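You operate a simulated robot arm through the tools that you are given. There is no shell and no other tool.

You are at the controls of a simulated robot arm. One attempt, no reset.

JOB
Swap the tower's memory: purple stick in, white stick to the memory stand.
Fine: purple goes home in the empty socket; shut the tray last; the plug stays in its rest.

It is judged by the outcome, as a careful person would: the job done as asked, and still so three seconds after it is handed in. It fails if anything else is knocked over, pushed out of place, dropped, spilled or broken.

ROBOT AND FRAMES
A 6-joint arm with a two-finger gripper, fixed in place. Base frame: the origin is at the foot of the arm, x ahead of it, y to its left, z up; the work surface is at about z = 818. Readings come in mm, rad, newtons and seconds.
Its first joint turns from -2.897 to 2.897 rad. Payload 2.45 kg.
Tool frame: the origin (TCP) lies between the finger pads and is the grasp point; the fingertips stand 20 mm ahead of it; z points along the fingers, y is the line along which they close. Largest opening 140 mm; the body of the gripper starts 168 mm behind the TCP.
Orientation is that of the tool frame in the base frame, as a unit quaternion [x, y, z, w]. With the fingers straight down and closing along the base's y, the tool's x points along the base's -x, its y along +y and its z along -z.

CONTROLS
- The arm moves only by the tool step_arm. Its argument "increments" is a list of rows, each a list of 7 numbers: the opening, from 0 (shut) to 1 (fully open), then the shift along the base's x, y, z in mm, then the turn, a rotation vector about the base's x, y, z in rad. In form: [[grip, tx, ty, tz, rx, ry, rz], ...]. A call has 1 to 20 rows; each row is the pose to reach, as a shift and turn from the pose commanded when the call began. Rows are played at 5 a second. More than 50 mm and 0.15 rad between two rows, or a gripper value outside its range, and nothing of the call is played. Where a pose cannot be reached the arm comes as near as it can. A force on the tool above 40 N (or 10 N above the force at the start of the call, whichever is more), or a blocked arm, ends the call early, and 0.2 s more pass. The fingers move at their own pace (about 45 mm/s each) and stop on an object; they squeeze with about 36 N. The grip force told is the motor's: it shows also when the fingers shut on nothing. Time passes only in rows, and 0.2 s behind the last, so rows that repeat a pose let the fingers close. It gives the time, the measured TCP pose, the force on the tool (base axes), the opening and the grip force at its end, in the units of the frame above (readings bear some noise), with the torque about the TCP (base axes, N m) and any sound that the robot's microphone picked up.
- Cameras (640 x 400 px; columns grow to the right, rows downward): "scene" is fixed at [50.5, 500.4, 1586.4]; the picture's right is [-0.26, -0.97, 0.00], its down [-0.55, 0.15, -0.82] and it looks along [0.79, -0.21, -0.57] (base axes); focal length 335 px, centre (320, 200). "wrist" rides on the gripper at [78, 11, -209] in the tool frame; the picture's right is [-0.14, 0.99, 0.00], its down [-0.92, -0.13, -0.37] and it looks along [-0.37, -0.05, 0.93] (tool axes); focal length 280 px, centre (320, 200). There is no depth. A picture from a camera that has moved, and an enlarged one, comes with that camera's place and axes in the base frame and with its lens.
- camera(camera): a new picture of that camera. The clock stands still meanwhile.
- enlarge(camera, box): a new picture of the part [left, top, right, bottom] of that camera's present view, enlarged. The clock stands still meanwhile.
- close_job(): hands the job in; it is judged then, once.

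Places have to be worked out from the pictures, the camera data and where the tool is seen. Open the gripper and draw the arm clear of the work before you hand the job in, unless the task says otherwise.

The tools are called after "Request:" as name(argument=value, ...) on one line, values as JSON. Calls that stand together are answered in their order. step_arm: Moves the arm, as the interface text tells. Its arguments: {"type":"object","properties":{"increments":{"type":"array","items":{"type":"array","items":{"type":"number"}}}},"required":["increments"]} The other tools are called the same way: camera (camera) takes a picture; enlarge (camera, box) takes an enlarged picture of a part of a camera's view; close_job () hands the job in.

At the start:

```text
clock: 0.0
tool_pos: [747.1, 405.8, 1142.9]
ee_rot: [0.0, 1.0, 0.0, 0.0]
wrist_force: [0.1, 0.0, 1.1]
wrist_torque: [0.02, 0.03, -0.01]
opening: 140.1
finger_force: 0.0
```

scene: 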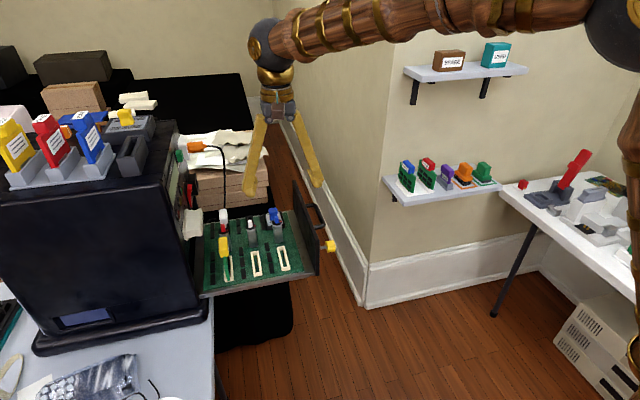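
wrist: 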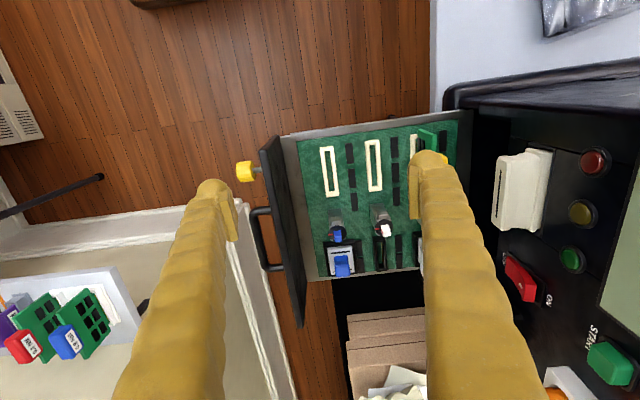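

I'll start by looking closely at the tray, the shelf and the tower before moving anything.

Request:
enlarge(camera="scene", box=[170, 130, 350, 310])

Request:
enlarge(camera="scene", box=[380, 130, 520, 220])

Request:
enlarge(camera="scene", box=[0, 70, 180, 200])

Request:
enlarge(camera="scene", box=[490, 130, 640, 250])

Request:
enlarge(camera="wrist", box=[230, 100, 480, 320])

Request:
enlarge(camera="wrist", box=[0, 240, 160, 400])

```text
2.22 times, centred on (260, 220) of scene
camera zoom: at [50.5, 500.4, 1586.4], right [-0.26, -0.97, 0.0], down [-0.55, 0.15, -0.82], along [0.79, -0.21, -0.57], focal length 744 px, centre (453, 156)
```

zoom: 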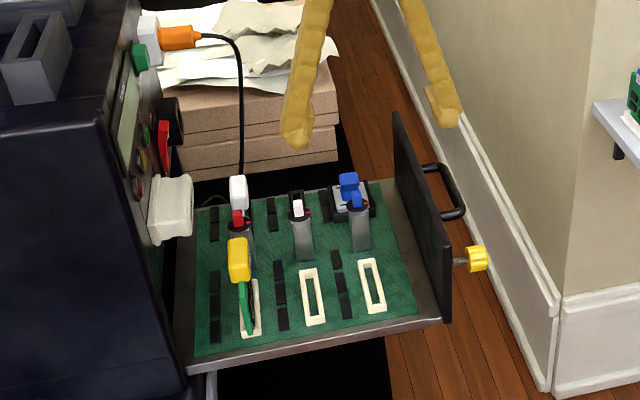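

```text
4.44 times, centred on (450, 175) of scene
camera zoom: at [50.5, 500.4, 1586.4], right [-0.26, -0.97, 0.0], down [-0.55, 0.15, -0.82], along [0.79, -0.21, -0.57], focal length 1489 px, centre (-258, 311)
```

zoom: 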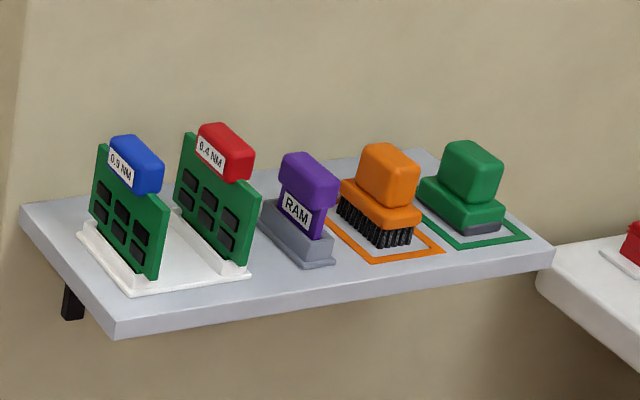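

```text
3.08 times, centred on (90, 135) of scene
camera zoom: at [50.5, 500.4, 1586.4], right [-0.26, -0.97, 0.0], down [-0.55, 0.15, -0.82], along [0.79, -0.21, -0.57], focal length 1031 px, centre (1028, 400)
```

zoom: 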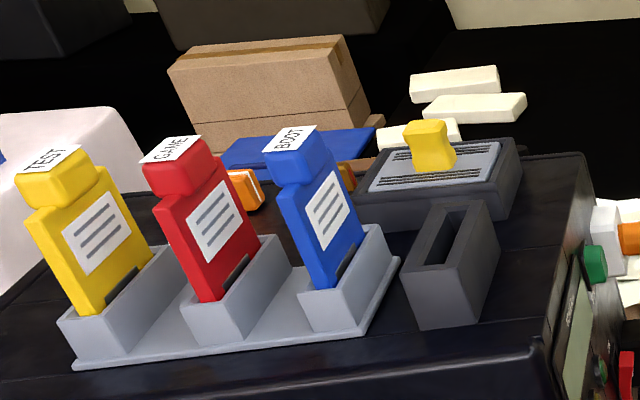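

```text
3.33 times, centred on (565, 190) of scene
camera zoom: at [50.5, 500.4, 1586.4], right [-0.26, -0.97, 0.0], down [-0.55, 0.15, -0.82], along [0.79, -0.21, -0.57], focal length 1117 px, centre (-497, 233)
```

zoom: 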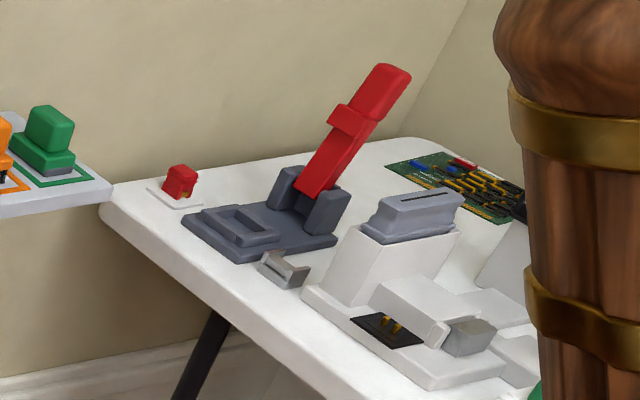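

```text
1.82 times, centred on (355, 210) of wrist
camera zoom: at [667.8, 418.1, 1351.7], right [0.14, 0.99, 0.0], down [0.92, -0.13, 0.37], along [0.37, -0.05, -0.93], focal length 510 px, centre (256, 182)
```

zoom: 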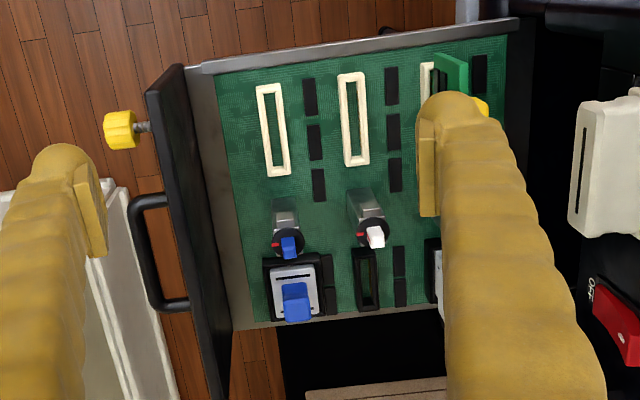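

```text
2.50 times, centred on (80, 320) of wrist
camera zoom: at [667.8, 418.1, 1351.7], right [0.14, 0.99, 0.0], down [0.92, -0.13, 0.37], along [0.37, -0.05, -0.93], focal length 701 px, centre (920, -100)
```

zoom: 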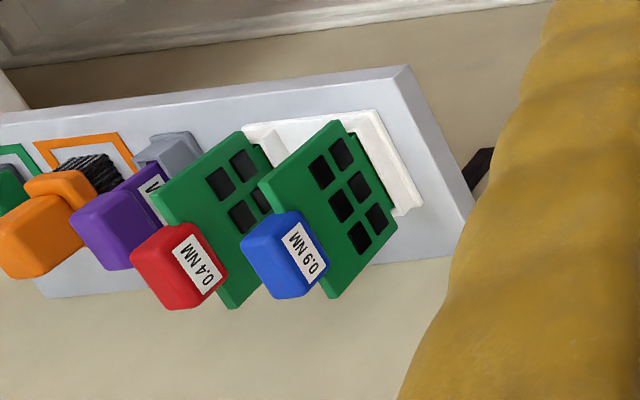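

The tray (about z 820) seems to hold three slots and a back row of sticks and sockets. I move the arm nearer to the tray, at a safe height, for a clearer wrist view.

Request:
step_arm(increments=[[1, 30, 0, 0, 0, 0, 0], [1, 60, 10, 0, 0, 0, 0], [1, 90, 20, 0, 0, 0, 0], [1, 110, 30, 0, 0, 0, 0], [1, 110, 30, 0, 0, 0, 0]])

Request:
camera(camera="wrist")

Request:
camera(camera="scene")

```text
clock: 1.2
tool_pos: [857.3, 436.3, 1141.1]
ee_rot: [0.0, 1.0, -0.001, 0.0]
wrist_force: [-0.9, 0.3, -0.3]
wrist_torque: [0.0, -0.02, -0.02]
opening: 140.2
finger_force: 0.0
```

```text
taken
camera wrist: at [778.2, 447.9, 1351.6], right [0.14, 0.99, 0.0], down [0.92, -0.13, 0.37], along [0.37, -0.05, -0.93], focal length 280 px, centre (320, 200)
```

wrist: 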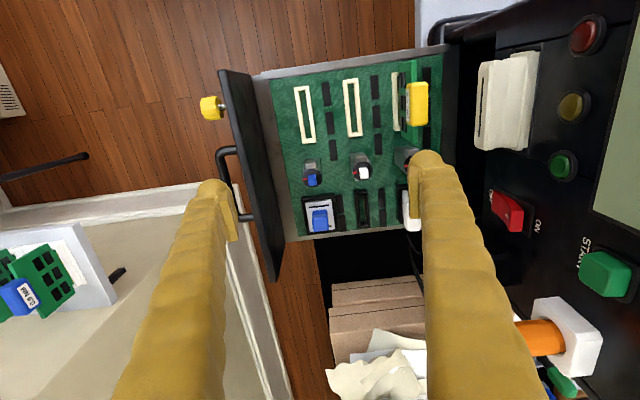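

```text
taken
```

scene: 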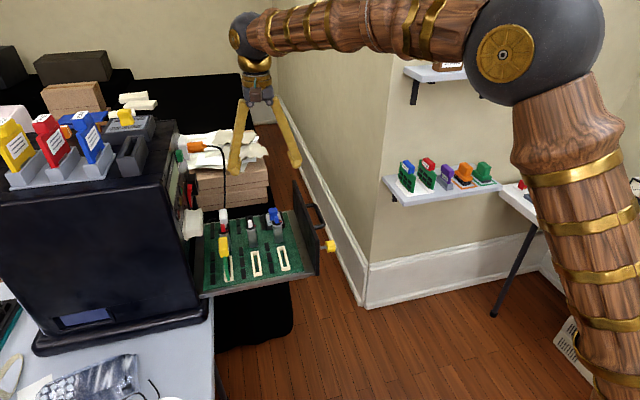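

The arm reaches here. I zoom in on the tray's back row.

Request:
enlarge(camera="wrist", box=[280, 130, 440, 250])

Request:
enlarge(camera="scene", box=[200, 190, 300, 260])

Request:
enlarge(camera="wrist", box=[440, 0, 640, 140])

```text
3.33 times, centred on (360, 190) of wrist
camera zoom: at [778.2, 447.9, 1351.6], right [0.14, 0.99, 0.0], down [0.92, -0.13, 0.37], along [0.37, -0.05, -0.93], focal length 935 px, centre (187, 233)
```

zoom: 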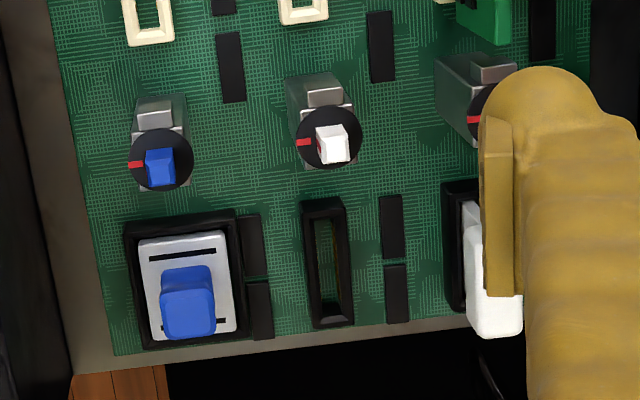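

```text
5.71 times, centred on (250, 225) of scene
camera zoom: at [50.5, 500.4, 1586.4], right [-0.26, -0.97, 0.0], down [-0.55, 0.15, -0.82], along [0.79, -0.21, -0.57], focal length 1914 px, centre (720, 57)
```

zoom: 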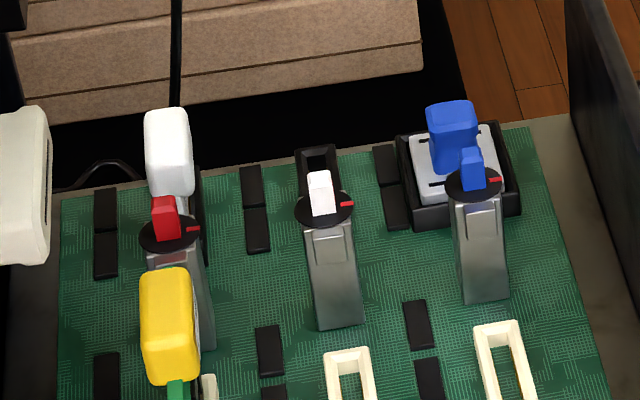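

```text
2.86 times, centred on (540, 70) of wrist
camera zoom: at [778.2, 447.9, 1351.6], right [0.14, 0.99, 0.0], down [0.92, -0.13, 0.37], along [0.37, -0.05, -0.93], focal length 801 px, centre (-309, 571)
```

zoom: 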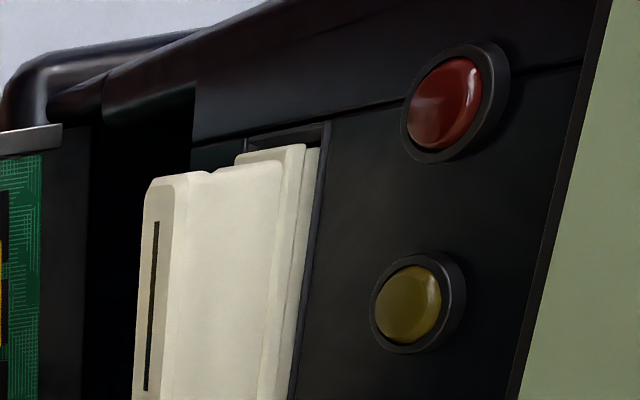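

The back row of the tray has a square socket with a blue module, an empty narrow socket near (1017, 501, 830), and the white stick near (1040, 589, 880). The shelf with the purple RAM stick is near (1000, -265, 900). These are too far for a straight-down tool, so I test a pitched tool (about 40 degrees forward), which also gives a better view.

Request:
step_arm(increments=[[1, 10, 0, 0, 0, -0.14, 0], [1, 20, 0, 0, 0, -0.28, 0], [1, 30, 0, 0, 0, -0.42, 0], [1, 40, 0, 0, 0, -0.56, 0], [1, 50, 0, -20, 0, -0.7, 0], [0.6, 60, 0, -40, 0, -0.7, 0], [0.6, 60, 0, -40, 0, -0.7, 0]])

Request:
camera(camera="wrist")

Request:
camera(camera="scene")

```text
clock: 2.8
tool_pos: [916.8, 434.7, 1102.1]
ee_rot: [0.001, 0.939, 0.0, 0.343]
wrist_force: [0.8, 0.3, 0.0]
wrist_torque: [-0.04, 0.04, -0.02]
opening: 87.6
finger_force: 0.1
```

```text
taken
camera wrist: at [721.6, 447.6, 1212.5], right [0.1, 0.99, 0.09], down [0.47, -0.13, 0.88], along [0.88, -0.05, -0.47], focal length 280 px, centre (320, 200)
```

wrist: 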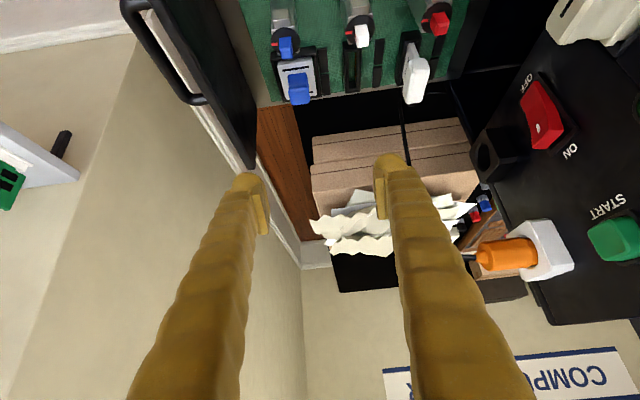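

```text
taken
```

scene: 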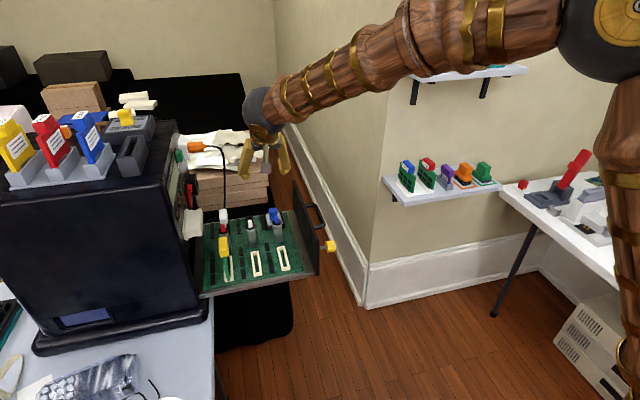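

The pitched tool works. Now I use a milder pitch lower over the tray, fingers half closed, to map the sockets precisely.

Request:
step_arm(increments=[[0.3, 5, -5, -20, 0, 0.12, 0], [0.3, 10, -10, -40, 0, 0.24, 0], [0.3, 12, -15, -70, 0, 0.35, 0], [0.3, 12, -15, -100, 0, 0.35, 0], [0.3, 12, -15, -100, 0, 0.35, 0]])

Request:
camera(camera="wrist")

Request:
enlarge(camera="wrist", box=[300, 80, 500, 220])

```text
clock: 4.0
tool_pos: [929.2, 421.3, 1002.1]
ee_rot: [0.0, 0.985, 0.0, 0.173]
wrist_force: [0.0, 1.4, -0.6]
wrist_torque: [-0.01, 0.01, 0.03]
opening: 42.1
finger_force: 0.1
```

```text
taken
camera wrist: at [783.0, 433.4, 1171.7], right [0.13, 0.99, 0.05], down [0.74, -0.13, 0.66], along [0.66, -0.05, -0.75], focal length 280 px, centre (320, 200)
```

wrist: 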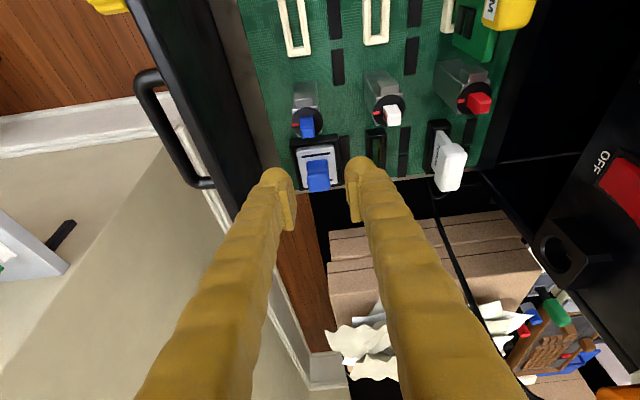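

```text
2.86 times, centred on (400, 150) of wrist
camera zoom: at [783.0, 433.4, 1171.7], right [0.13, 0.99, 0.05], down [0.74, -0.13, 0.66], along [0.66, -0.05, -0.75], focal length 801 px, centre (91, 343)
```

zoom: 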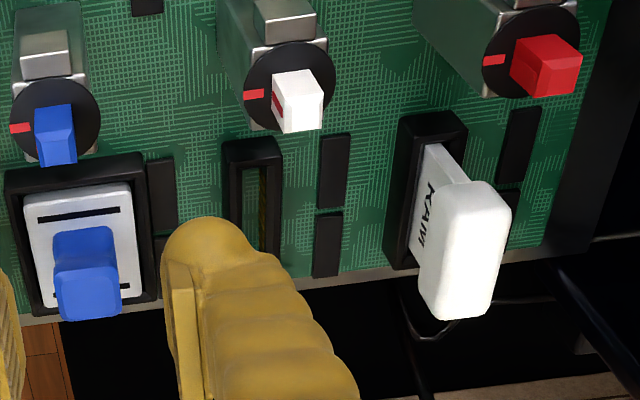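

The white stick at the right is labelled RAM, and the middle narrow socket is empty. Now I rise and travel to the shelf to study the purple stick and its stand.

Request:
step_arm(increments=[[0.5, -15, -5, 45, 0, -0.1, 0], [0.5, -30, -20, 80, 0, -0.2, 0], [0.5, -45, -50, 100, 0, -0.25, 0], [0.5, -50, -98, 100, 0, -0.25, 0], [0.5, -50, -146, 100, 0, -0.25, 0], [0.5, -50, -194, 100, 0, -0.25, 0], [0.5, -50, -242, 100, 0, -0.25, 0], [0.5, -50, -290, 100, 0, -0.25, 0], [0.5, -50, -338, 100, 0, -0.25, 0], [0.5, -50, -386, 100, 0, -0.25, 0], [0.5, -50, -434, 100, 0, -0.25, 0], [0.5, -50, -482, 100, 0, -0.25, 0], [0.5, -50, -530, 100, 0, -0.25, 0], [0.5, -50, -578, 100, 0, -0.25, 0], [0.5, -50, -626, 90, 0, -0.25, 0], [0.5, -50, -660, 70, 0, -0.25, 0], [0.5, -50, -660, 60, 0, -0.25, 0]])

Request:
camera(camera="wrist")

Request:
camera(camera="scene")

```text
clock: 7.6
tool_pos: [878.2, -238.9, 1062.1]
ee_rot: [0.0, 0.955, 0.0, 0.295]
wrist_force: [-0.2, -0.4, 0.4]
wrist_torque: [-0.01, 0.01, -0.01]
opening: 69.8
finger_force: 0.0
```

```text
taken
camera wrist: at [694.7, -227.2, 1191.4], right [0.11, 0.99, 0.08], down [0.55, -0.13, 0.82], along [0.83, -0.05, -0.56], focal length 280 px, centre (320, 200)
```

wrist: 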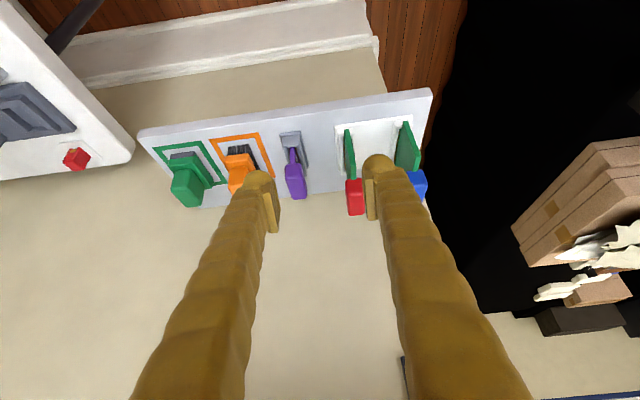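

```text
taken
```

scene: 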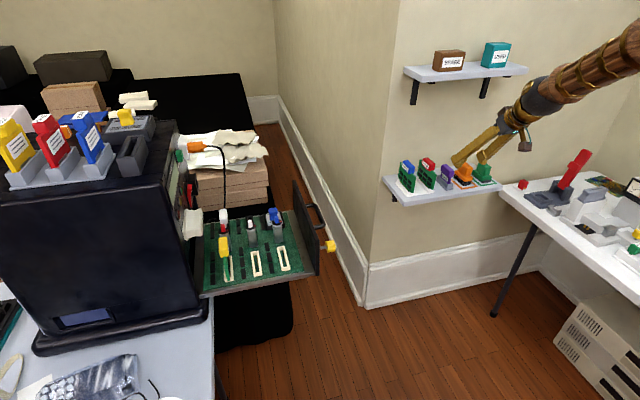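

Request:
enlarge(camera="wrist", box=[230, 100, 370, 220])

Request:
enlarge(camera="scene", box=[420, 140, 500, 200])

```text
3.33 times, centred on (300, 160) of wrist
camera zoom: at [694.7, -227.2, 1191.4], right [0.11, 0.99, 0.08], down [0.55, -0.13, 0.82], along [0.83, -0.05, -0.56], focal length 935 px, centre (387, 333)
```

zoom: 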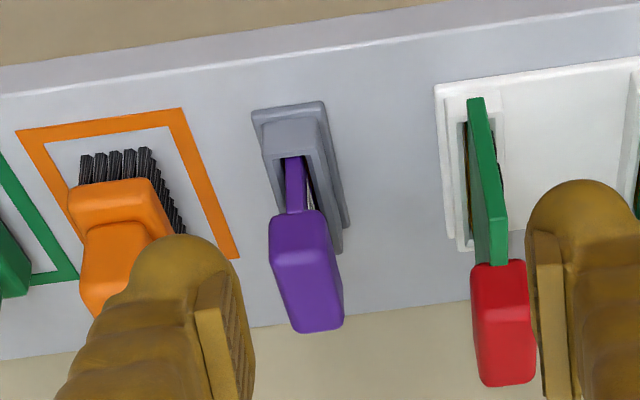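

```text
6.67 times, centred on (460, 170) of scene
camera zoom: at [50.5, 500.4, 1586.4], right [-0.26, -0.97, 0.0], down [-0.55, 0.15, -0.82], along [0.79, -0.21, -0.57], focal length 2233 px, centre (-613, 400)
```

zoom: 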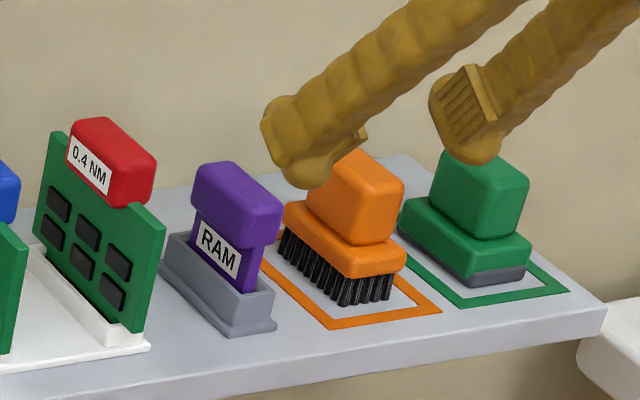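

The purple stick's handle is about 22 mm wide, centred near (1020, -279.5, 931), thin along y, same orientation as the tray sockets. Before grasping I check with an empty gripper that a 0.8 rad pitch reaches over the empty socket.

Request:
step_arm(increments=[[0.36, -10, 30, 20, 0, -0.1, 0], [0.36, -18, 78, 40, 0, -0.2, 0], [0.36, -18, 127, 40, 0, -0.2, 0], [0.36, -18, 176, 40, 0, -0.2, 0], [0.36, -18, 225, 40, 0, -0.2, 0], [0.36, -18, 274, 40, 0, -0.2, 0], [0.36, -18, 323, 40, 0, -0.2, 0], [0.36, -18, 372, 40, 0, -0.2, 0], [0.36, -18, 421, 40, 0, -0.2, 0], [0.36, -18, 470, 40, 0, -0.2, 0], [0.36, -18, 519, 40, 0, -0.2, 0], [0.36, -18, 568, 40, 0, -0.2, 0], [0.36, -18, 617, 40, 0, -0.2, 0], [0.36, -18, 666, 40, 0, -0.2, 0], [0.36, -10, 710, 30, 0, -0.2, 0], [0.36, 15, 739, 10, 0, -0.2, 0], [0.36, 55, 739, -20, 0, -0.2, 0], [0.36, 95, 739, -50, 0, -0.2, 0], [0.36, 130, 739, -75, 0, -0.2, 0], [0.36, 130, 739, -75, 0, -0.2, 0]])

Request:
camera(camera="wrist")

Request:
camera(camera="scene")

```text
refused: row 2 steps farther than a row can; nothing moved
```

```text
taken
camera wrist: at [694.7, -227.2, 1191.4], right [0.11, 0.99, 0.08], down [0.55, -0.13, 0.82], along [0.83, -0.05, -0.56], focal length 280 px, centre (320, 200)
```

wrist: 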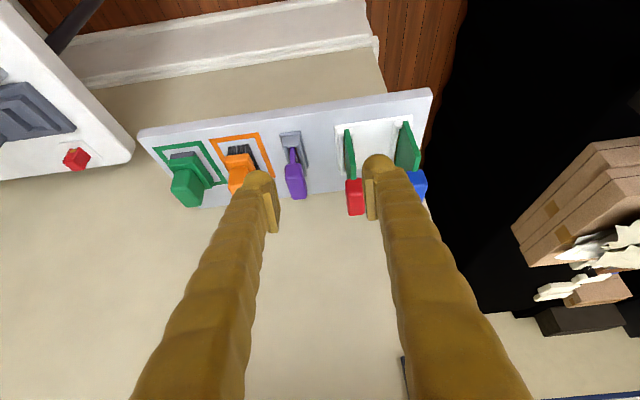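

```text
taken
```

scene: 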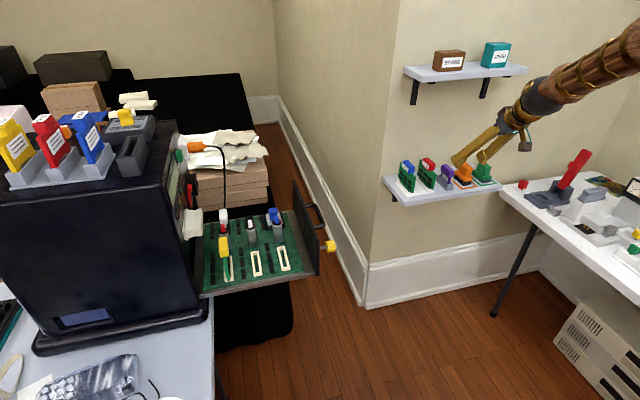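

The call was refused because row 2 moved too far (about 52 mm), and nothing moved. I resend with smaller steps.

Request:
step_arm(increments=[[0.36, -10, 30, 20, 0, -0.1, 0], [0.36, -18, 70, 40, 0, -0.2, 0], [0.36, -18, 119, 40, 0, -0.2, 0], [0.36, -18, 168, 40, 0, -0.2, 0], [0.36, -18, 217, 40, 0, -0.2, 0], [0.36, -18, 266, 40, 0, -0.2, 0], [0.36, -18, 315, 40, 0, -0.2, 0], [0.36, -18, 364, 40, 0, -0.2, 0], [0.36, -18, 413, 40, 0, -0.2, 0], [0.36, -18, 462, 40, 0, -0.2, 0], [0.36, -18, 511, 40, 0, -0.2, 0], [0.36, -18, 560, 40, 0, -0.2, 0], [0.36, -18, 609, 40, 0, -0.2, 0], [0.36, -18, 658, 40, 0, -0.2, 0], [0.36, -12, 705, 30, 0, -0.2, 0], [0.36, 15, 739, 15, 0, -0.2, 0], [0.36, 50, 739, -15, 0, -0.2, 0], [0.36, 85, 739, -45, 0, -0.2, 0], [0.36, 120, 739, -75, 0, -0.2, 0], [0.36, 120, 739, -75, 0, -0.2, 0]])

Request:
camera(camera="wrist")

Request:
camera(camera="scene")

```text
clock: 11.8
tool_pos: [1000.4, 500.0, 987.1]
ee_rot: [0.0, 0.921, 0.0, 0.389]
wrist_force: [0.3, 0.1, -0.6]
wrist_torque: [0.0, 0.01, 0.03]
opening: 50.3
finger_force: 0.2
```

```text
taken
camera wrist: at [794.4, 512.4, 1077.3], right [0.1, 0.99, 0.1], down [0.38, -0.13, 0.92], along [0.92, -0.05, -0.39], focal length 280 px, centre (320, 200)
```

wrist: 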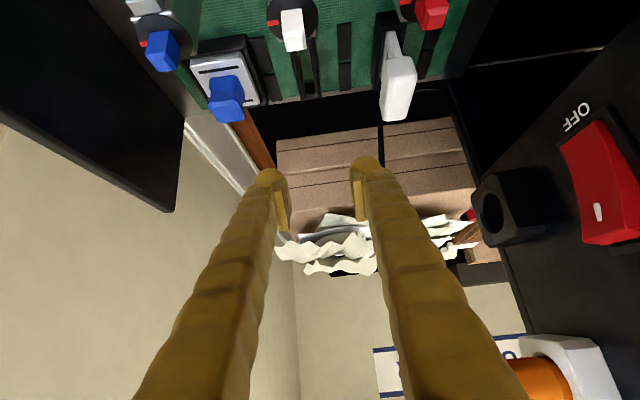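

```text
taken
```

scene: 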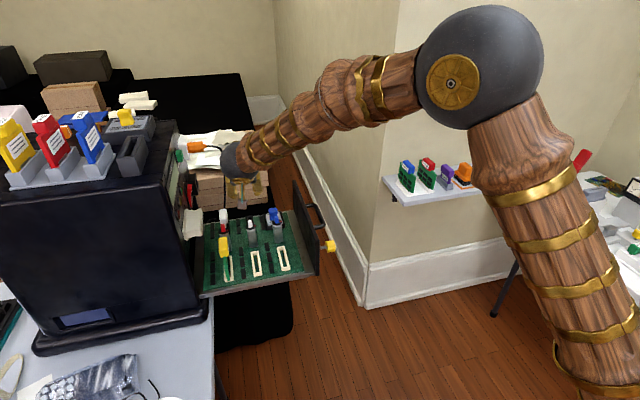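

The 0.8 rad pitch reaches (1000, 500, 987) comfortably. I enlarge the wrist view to measure the socket and the white stick.

Request:
enlarge(camera="wrist", box=[180, 0, 460, 140])

Request:
enlarge(camera="wrist", box=[260, 0, 360, 110])

Request:
enlarge(camera="scene", box=[200, 160, 290, 250])

```text
2.29 times, centred on (320, 70) of wrist
camera zoom: at [794.4, 512.4, 1077.3], right [0.1, 0.99, 0.1], down [0.38, -0.13, 0.92], along [0.92, -0.05, -0.39], focal length 641 px, centre (320, 497)
```

zoom: 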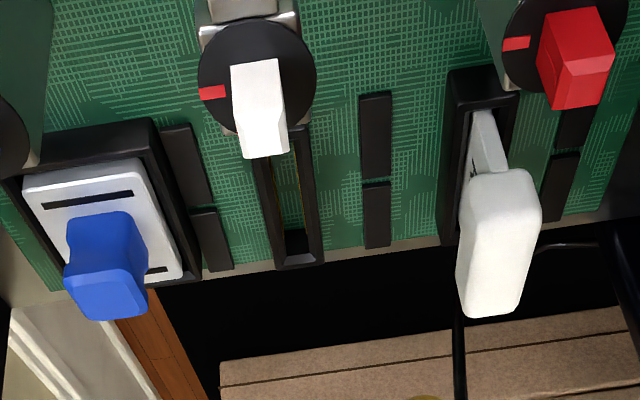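

```text
3.64 times, centred on (310, 55) of wrist
camera zoom: at [794.4, 512.4, 1077.3], right [0.1, 0.99, 0.1], down [0.38, -0.13, 0.92], along [0.92, -0.05, -0.39], focal length 1020 px, centre (356, 727)
```

zoom: 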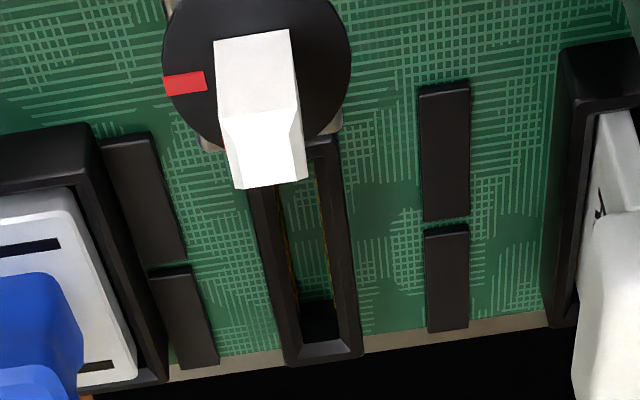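

```text
4.44 times, centred on (245, 205) of scene
camera zoom: at [50.5, 500.4, 1586.4], right [-0.26, -0.97, 0.0], down [-0.55, 0.15, -0.82], along [0.79, -0.21, -0.57], focal length 1489 px, centre (653, 178)
```

zoom: 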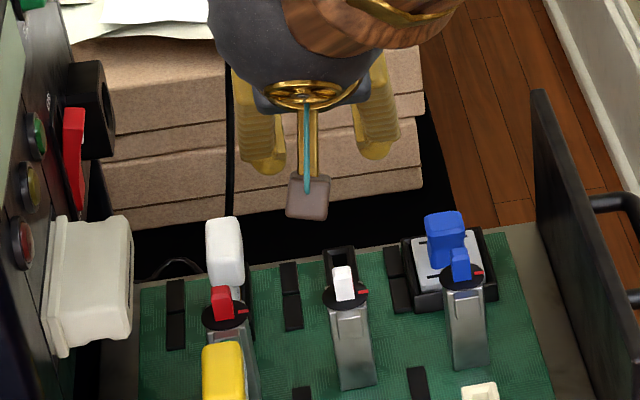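

The empty socket collar measures x 981–1060, y 488–513.5, top z ≈ 835, so its centre is about (1020, 501); the white stick is about 86 mm further at y ≈ 587. The camera body hangs low at 0.8 rad pitch and would come close to the yellow card, so I test whether 0.5 rad pitch also reaches low here.

Request:
step_arm(increments=[[0.36, 5, 0, -10, 0, 0.1, 0], [0.36, 10, 1, -25, 0, 0.2, 0], [0.36, 20, 1, -40, 0, 0.3, 0], [0.36, 20, 1, -65, 0, 0.3, 0], [0.36, 20, 1, -65, 0, 0.3, 0]])

Request:
camera(camera="wrist")

Request:
enlarge(camera="scene", box=[200, 160, 290, 250])

```text
clock: 13.0
tool_pos: [1019.2, 500.2, 921.8]
ee_rot: [0.0, 0.969, 0.0, 0.247]
wrist_force: [-1.1, -0.1, 0.1]
wrist_torque: [-0.02, 0.0, 0.0]
opening: 50.6
finger_force: 0.0
```

```text
taken
camera wrist: at [849.5, 513.2, 1068.5], right [0.12, 0.99, 0.07], down [0.63, -0.13, 0.76], along [0.77, -0.05, -0.64], focal length 280 px, centre (320, 200)
```

wrist: 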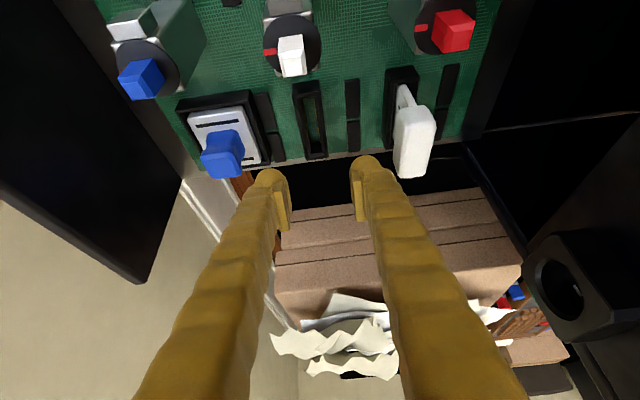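

```text
4.44 times, centred on (245, 205) of scene
camera zoom: at [50.5, 500.4, 1586.4], right [-0.26, -0.97, 0.0], down [-0.55, 0.15, -0.82], along [0.79, -0.21, -0.57], focal length 1489 px, centre (653, 178)
```

zoom: 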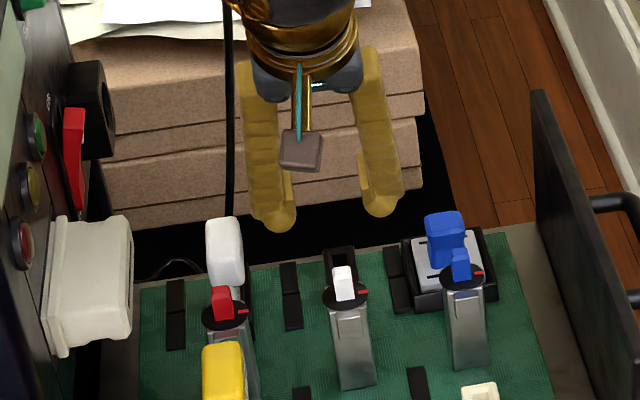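

At 0.5 rad pitch it also reaches, and the socket is in clear view. I enlarge for a precise measure.

Request:
enlarge(camera="wrist", box=[270, 60, 360, 170])

Request:
enlarge(camera="wrist", box=[370, 60, 450, 190])

```text
3.64 times, centred on (315, 115) of wrist
camera zoom: at [849.5, 513.2, 1068.5], right [0.12, 0.99, 0.07], down [0.63, -0.13, 0.76], along [0.77, -0.05, -0.64], focal length 1020 px, centre (338, 509)
```

zoom: 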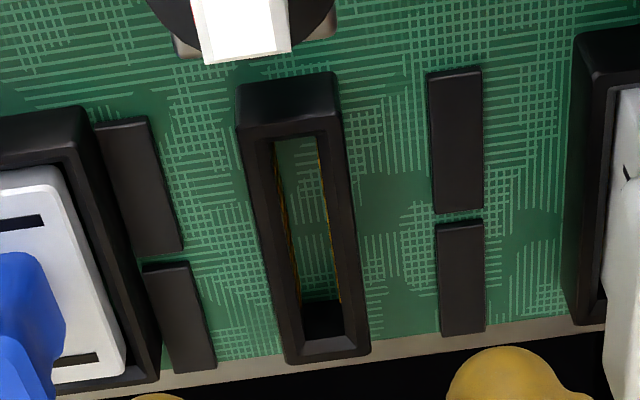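

```text
3.08 times, centred on (410, 125) of wrist
camera zoom: at [849.5, 513.2, 1068.5], right [0.12, 0.99, 0.07], down [0.63, -0.13, 0.76], along [0.77, -0.05, -0.64], focal length 863 px, centre (43, 431)
```

zoom: 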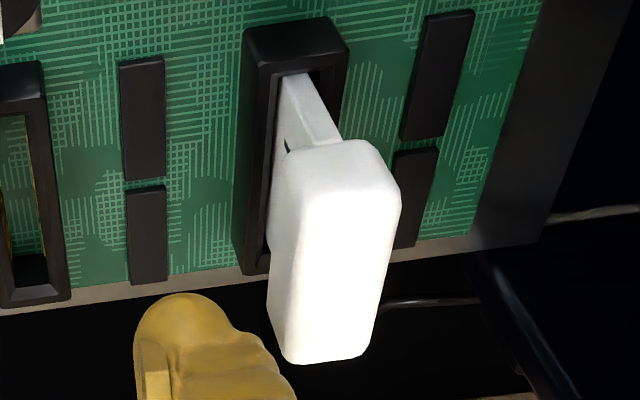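

The slot opening is about x 986–1051, y 494.5–507, collar top 835: centre (1018.5, 501). White's socket centre is (1018.5, 587). I now go back to the shelf at the same pitch to fetch the purple stick.

Request:
step_arm(increments=[[0.36, -10, -3, 45, 0, 0, 0], [0.36, -40, -3, 84, 0, 0, 0], [0.36, -78, -3, 114, 0, 0, 0], [0.36, -115, -20, 140, 0, 0, 0], [0.36, -145, -58, 150, 0, 0, 0], [0.36, -150, -106, 150, 0, 0, 0], [0.36, -150, -155, 150, 0, 0, 0], [0.36, -150, -204, 150, 0, 0, 0], [0.36, -150, -253, 150, 0, 0, 0], [0.36, -150, -302, 150, 0, 0, 0], [0.36, -150, -351, 150, 0, 0, 0], [0.36, -150, -400, 150, 0, 0, 0], [0.36, -150, -449, 150, 0, 0, 0], [0.36, -150, -498, 150, 0, 0, 0], [0.36, -150, -547, 150, 0, 0, 0], [0.36, -150, -596, 150, 0, 0, 0], [0.36, -150, -645, 150, 0, 0, 0], [0.36, -150, -694, 150, 0, 0, 0], [0.36, -140, -740, 145, 0, 0, 0], [0.36, -120, -779, 130, 0, 0, 0]])

Request:
camera(camera="wrist")

```text
clock: 17.2
tool_pos: [899.1, -277.5, 1052.5]
ee_rot: [0.0, 0.969, 0.0, 0.247]
wrist_force: [-0.2, -0.5, 0.7]
wrist_torque: [0.0, 0.01, -0.02]
opening: 50.3
finger_force: 0.1
```

```text
taken
camera wrist: at [728.0, -266.1, 1199.2], right [0.12, 0.99, 0.07], down [0.63, -0.13, 0.77], along [0.77, -0.05, -0.64], focal length 280 px, centre (320, 200)
```

wrist: 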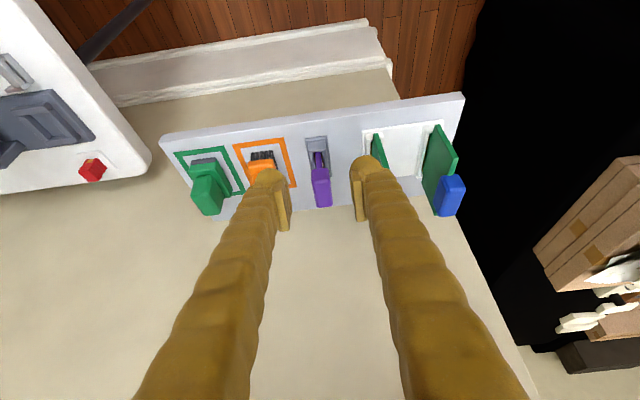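

The purple handle lies between the fingers ahead. I move over it, keeping above it, and look again.

Request:
step_arm(increments=[[0.36, 35, -1, -15, 0, 0, 0], [0.36, 75, -1.5, -35, 0, 0, 0], [0.36, 110, -2, -50, 0, 0, 0], [0.36, 110, -2, -50, 0, 0, 0]])

Request:
camera(camera="wrist")

Request:
enlarge(camera="wrist", box=[250, 90, 390, 200])

Request:
enlarge(camera="scene", box=[420, 140, 500, 200])

```text
clock: 18.2
tool_pos: [1009.5, -280.0, 1002.3]
ee_rot: [0.0, 0.969, 0.0, 0.247]
wrist_force: [0.0, 0.3, 0.4]
wrist_torque: [-0.01, -0.02, 0.01]
opening: 50.3
finger_force: 0.0
```

```text
taken
camera wrist: at [838.9, -267.7, 1149.0], right [0.12, 0.99, 0.07], down [0.63, -0.13, 0.76], along [0.77, -0.05, -0.64], focal length 280 px, centre (320, 200)
```

wrist: 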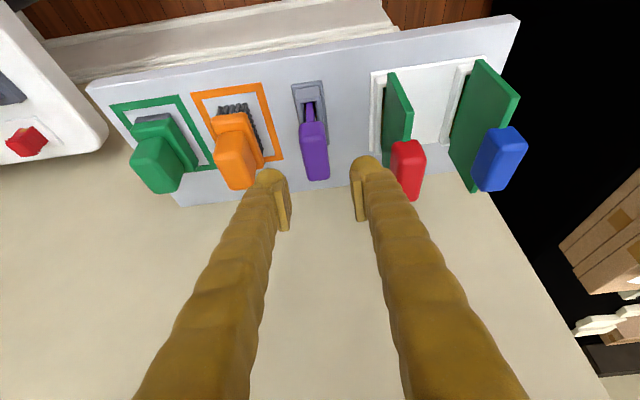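

```text
3.64 times, centred on (320, 145) of wrist
camera zoom: at [838.9, -267.7, 1149.0], right [0.12, 0.99, 0.07], down [0.63, -0.13, 0.76], along [0.77, -0.05, -0.64], focal length 1020 px, centre (320, 400)
```

zoom: 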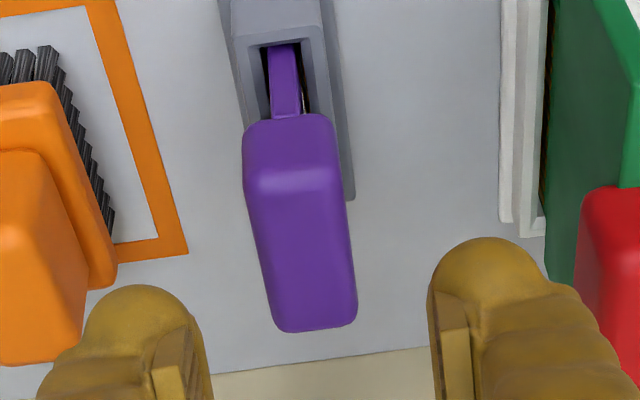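

```text
6.67 times, centred on (460, 170) of scene
camera zoom: at [50.5, 500.4, 1586.4], right [-0.26, -0.97, 0.0], down [-0.55, 0.15, -0.82], along [0.79, -0.21, -0.57], focal length 2233 px, centre (-613, 400)
```

zoom: 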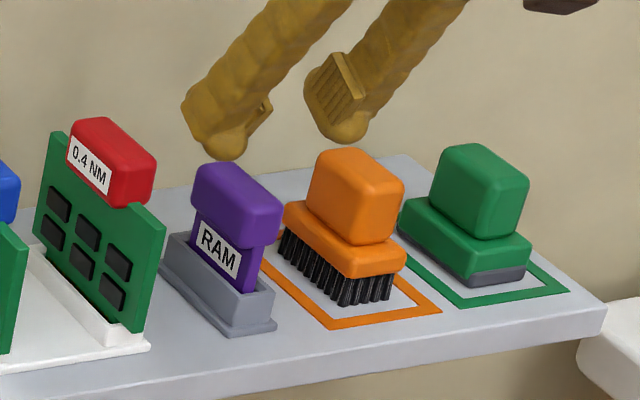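

The purple handle is centred at about (1022, -280, 934), squarely between the fingers. I descend around it and close gently.

Request:
step_arm(increments=[[0.36, 8, 0, -20, 0, 0, 0], [0.36, 12, 0, -40, 0, 0, 0], [0.36, 12.5, 0, -60, 0, 0, 0], [0.36, 12.5, 0, -69, 0, 0, 0], [0.36, 12.5, 0, -69, 0, 0, 0]])

Request:
camera(camera="wrist")

Request:
enlarge(camera="scene", box=[420, 140, 500, 200])

```text
clock: 19.4
tool_pos: [1022.0, -281.1, 933.2]
ee_rot: [-0.001, 0.969, 0.0, 0.247]
wrist_force: [-0.7, 0.0, -0.9]
wrist_torque: [0.01, 0.03, -0.01]
opening: 50.4
finger_force: 0.0
```

```text
taken
camera wrist: at [851.7, -268.2, 1079.2], right [0.12, 0.99, 0.07], down [0.63, -0.13, 0.76], along [0.77, -0.05, -0.64], focal length 280 px, centre (320, 200)
```

wrist: 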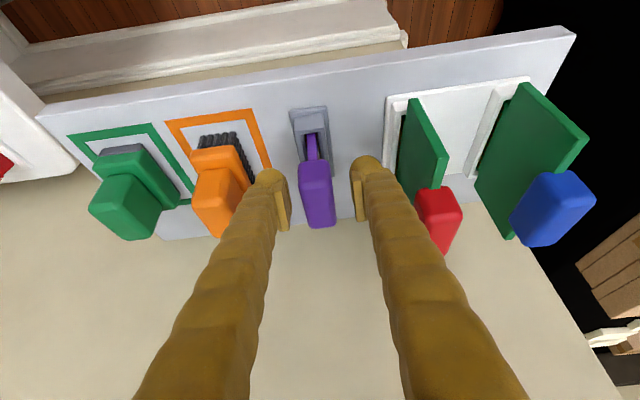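

```text
6.67 times, centred on (460, 170) of scene
camera zoom: at [50.5, 500.4, 1586.4], right [-0.26, -0.97, 0.0], down [-0.55, 0.15, -0.82], along [0.79, -0.21, -0.57], focal length 2233 px, centre (-613, 400)
```

zoom: 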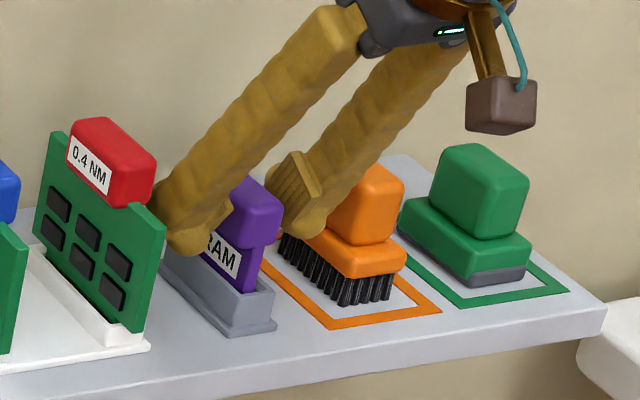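

The handle is centred between the pads and nothing else is touched. I close the fingers.

Request:
step_arm(increments=[[0.2, 0, 0, 0, 0, 0, 0], [0.1, 0, 0, 0, 0, 0, 0], [0, 0, 0, 0, 0, 0, 0], [0, 0, 0, 0, 0, 0, 0], [0, 0, 0, 0, 0, 0, 0]])

Request:
enlarge(camera="wrist", box=[230, 90, 410, 240])

```text
clock: 20.6
tool_pos: [1022.8, -281.7, 933.1]
ee_rot: [0.001, 0.969, 0.0, 0.248]
wrist_force: [1.4, -37.4, -1.3]
wrist_torque: [-0.36, 0.0, -0.15]
opening: 24.3
finger_force: 36.3
```

```text
2.67 times, centred on (320, 165) of wrist
camera zoom: at [851.6, -269.6, 1079.3], right [0.12, 0.99, 0.07], down [0.63, -0.13, 0.77], along [0.77, -0.05, -0.64], focal length 748 px, centre (320, 293)
```

zoom: 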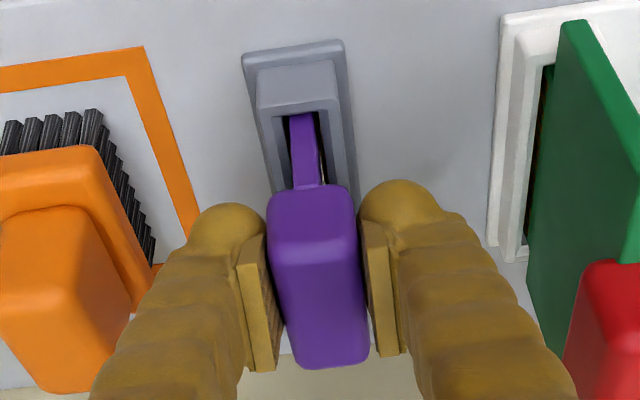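

The grip holds at 24.3 mm, but there is a -37 N side force: the stand holds the stick slightly toward -y of my centre. I shift by small steps toward -y to relax it.

Request:
step_arm(increments=[[0, 0, -0.7, 0, 0, 0, 0], [0, 0, -0.7, 0, 0, 0, 0]])

```text
clock: 21.2
tool_pos: [1022.0, -282.0, 933.7]
ee_rot: [0.001, 0.969, 0.0, 0.248]
wrist_force: [2.4, -41.3, -0.4]
wrist_torque: [-0.36, -0.06, -0.18]
opening: 24.2
finger_force: 36.1
```

The force grew slightly, so I try the other direction.

Request:
step_arm(increments=[[0, 0, 0.8, 0, 0, 0, 0], [0, 0, 1.6, 0, 0, 0, 0]])

```text
clock: 21.7
tool_pos: [1021.5, -282.4, 933.2]
ee_rot: [0.001, 0.969, -0.001, 0.248]
wrist_force: [4.5, -5.4, -0.8]
wrist_torque: [-0.03, -0.12, 0.0]
opening: 24.2
finger_force: 36.3
stopped in row 2: the force on the tool passed its limit at 53 N (the readings are from after the stop); the commanded pose is now the measured one
```

The commanded pose is now the measured one and the side force is gone (-5 N). I lift the stick straight up slowly.

Request:
step_arm(increments=[[0, 0, 0, 3, 0, 0, 0], [0, 0, 0, 6, 0, 0, 0], [0, 0, 0, 10, 0, 0, 0], [0, 0, 0, 10, 0, 0, 0]])

Request:
enlarge(camera="wrist", box=[230, 90, 410, 240])

Request:
enlarge(camera="scene", box=[420, 140, 500, 200])

```text
clock: 22.7
tool_pos: [1021.8, -281.6, 942.9]
ee_rot: [0.001, 0.969, 0.0, 0.248]
wrist_force: [1.1, 0.2, -1.1]
wrist_torque: [-0.04, 0.0, -0.02]
opening: 24.4
finger_force: 36.3
```

```text
2.67 times, centred on (320, 165) of wrist
camera zoom: at [851.9, -269.3, 1089.6], right [0.12, 0.99, 0.07], down [0.63, -0.13, 0.77], along [0.77, -0.05, -0.64], focal length 748 px, centre (320, 293)
```

zoom: 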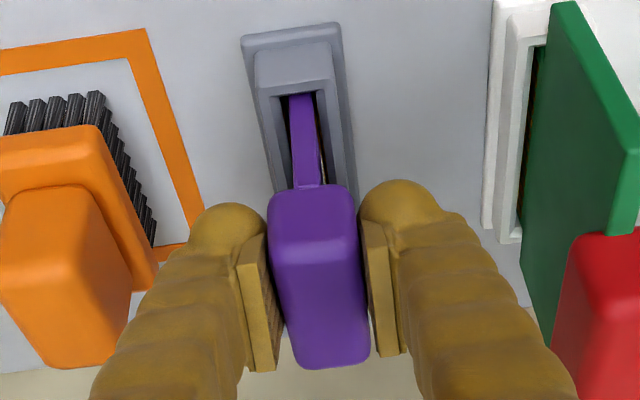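

```text
6.67 times, centred on (460, 170) of scene
camera zoom: at [50.5, 500.4, 1586.4], right [-0.26, -0.97, 0.0], down [-0.55, 0.15, -0.82], along [0.79, -0.21, -0.57], focal length 2233 px, centre (-613, 400)
```

zoom: 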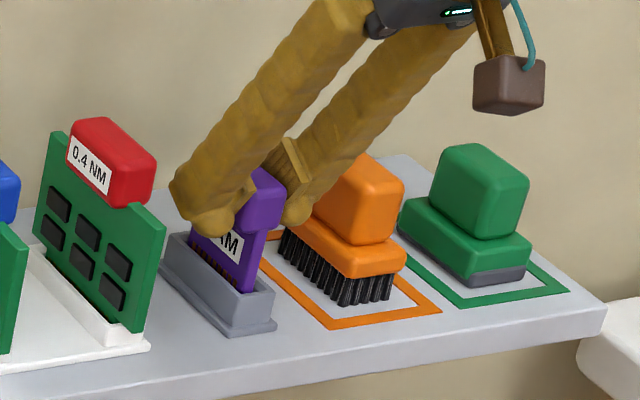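

It slides up freely. I lift clear of the stand and look at the stick's bottom.

Request:
step_arm(increments=[[0, 0, 0, 15, 0, 0, 0], [0, 0, 0, 40, 0, 0, 0], [0, 0, 0, 75, 0, 0, 0], [0, -30, 0, 105, 0, 0, 0], [0, -60, 0, 120, 0, 0, 0], [0, -60, 0, 120, 0, 0, 0]])

Request:
enlarge(camera="wrist", box=[230, 40, 410, 240])

Request:
enlarge(camera="scene", box=[420, 120, 500, 200])

```text
clock: 24.1
tool_pos: [961.3, -281.5, 1062.4]
ee_rot: [0.001, 0.969, -0.001, 0.248]
wrist_force: [-0.7, 0.0, -0.4]
wrist_torque: [-0.01, 0.0, 0.0]
opening: 24.4
finger_force: 36.2
```

```text
2.00 times, centred on (320, 140) of wrist
camera zoom: at [791.1, -269.3, 1209.0], right [0.12, 0.99, 0.07], down [0.63, -0.13, 0.77], along [0.77, -0.05, -0.64], focal length 561 px, centre (320, 320)
```

zoom: 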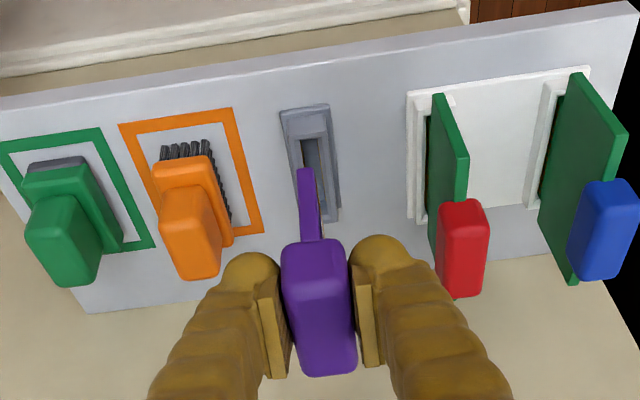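

```text
5.00 times, centred on (460, 160) of scene
camera zoom: at [50.5, 500.4, 1586.4], right [-0.26, -0.97, 0.0], down [-0.55, 0.15, -0.82], along [0.79, -0.21, -0.57], focal length 1675 px, centre (-380, 400)
```

zoom: 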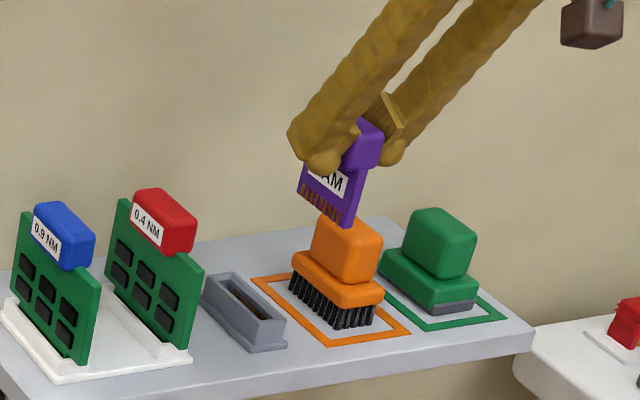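

The purple stick is held upright and straight. I carry it at height to the tray, then stop above the empty socket.

Request:
step_arm(increments=[[0, -35, 20, 8, 0, 0, 0], [0, -70, 50, 10, 0, 0, 0], [0, -90, 94, 10, 0, 0, 0], [0, -90, 143, 10, 0, 0, 0], [0, -90, 192, 10, 0, 0, 0], [0, -90, 241, 10, 0, 0, 0], [0, -90, 290, 10, 0, 0, 0], [0, -90, 339, 10, 0, 0, 0], [0, -90, 388, 10, 0, 0, 0], [0, -90, 437, 10, 0, 0, 0], [0, -90, 486, 10, 0, 0, 0], [0, -90, 535, 10, 0, 0, 0], [0, -90, 584, 10, 0, 0, 0], [0, -90, 633, 10, 0, 0, 0], [0, -90, 682, 10, 0, 0, 0], [0, -80, 729, 10, 0, 0, 0], [0, -60, 765, 0, 0, 0, 0], [0, -25, 782.5, -20, 0, 0, 0], [0, 15, 782.5, -40, 0, 0, 0], [0, 35, 782.5, -60, 0, 0, 0]])

Request:
camera(camera="wrist")

Request:
enlarge(camera="scene", box=[200, 160, 290, 250])

```text
clock: 28.3
tool_pos: [996.1, 501.9, 1003.5]
ee_rot: [0.0, 0.969, 0.0, 0.247]
wrist_force: [-0.2, -1.2, -0.6]
wrist_torque: [0.01, 0.01, 0.02]
opening: 24.3
finger_force: 35.6
```

```text
taken
camera wrist: at [826.5, 514.1, 1150.4], right [0.12, 0.99, 0.07], down [0.63, -0.13, 0.77], along [0.77, -0.05, -0.64], focal length 280 px, centre (320, 200)
```

wrist: 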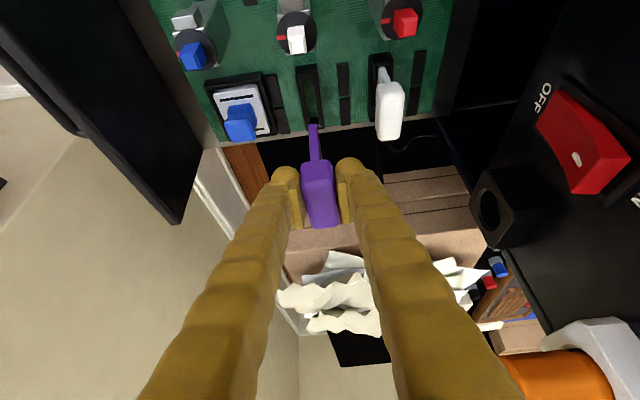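

```text
4.44 times, centred on (245, 205) of scene
camera zoom: at [50.5, 500.4, 1586.4], right [-0.26, -0.97, 0.0], down [-0.55, 0.15, -0.82], along [0.79, -0.21, -0.57], focal length 1489 px, centre (653, 178)
```

zoom: 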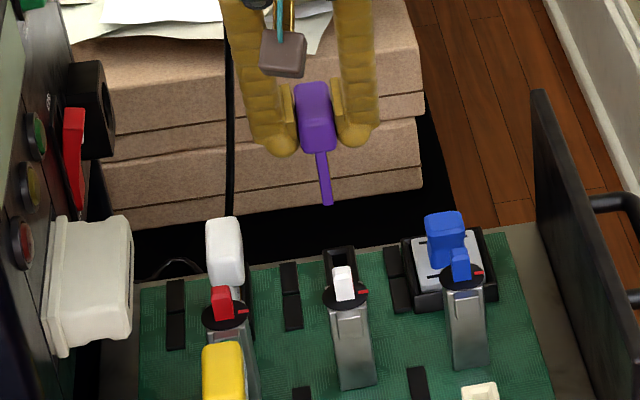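

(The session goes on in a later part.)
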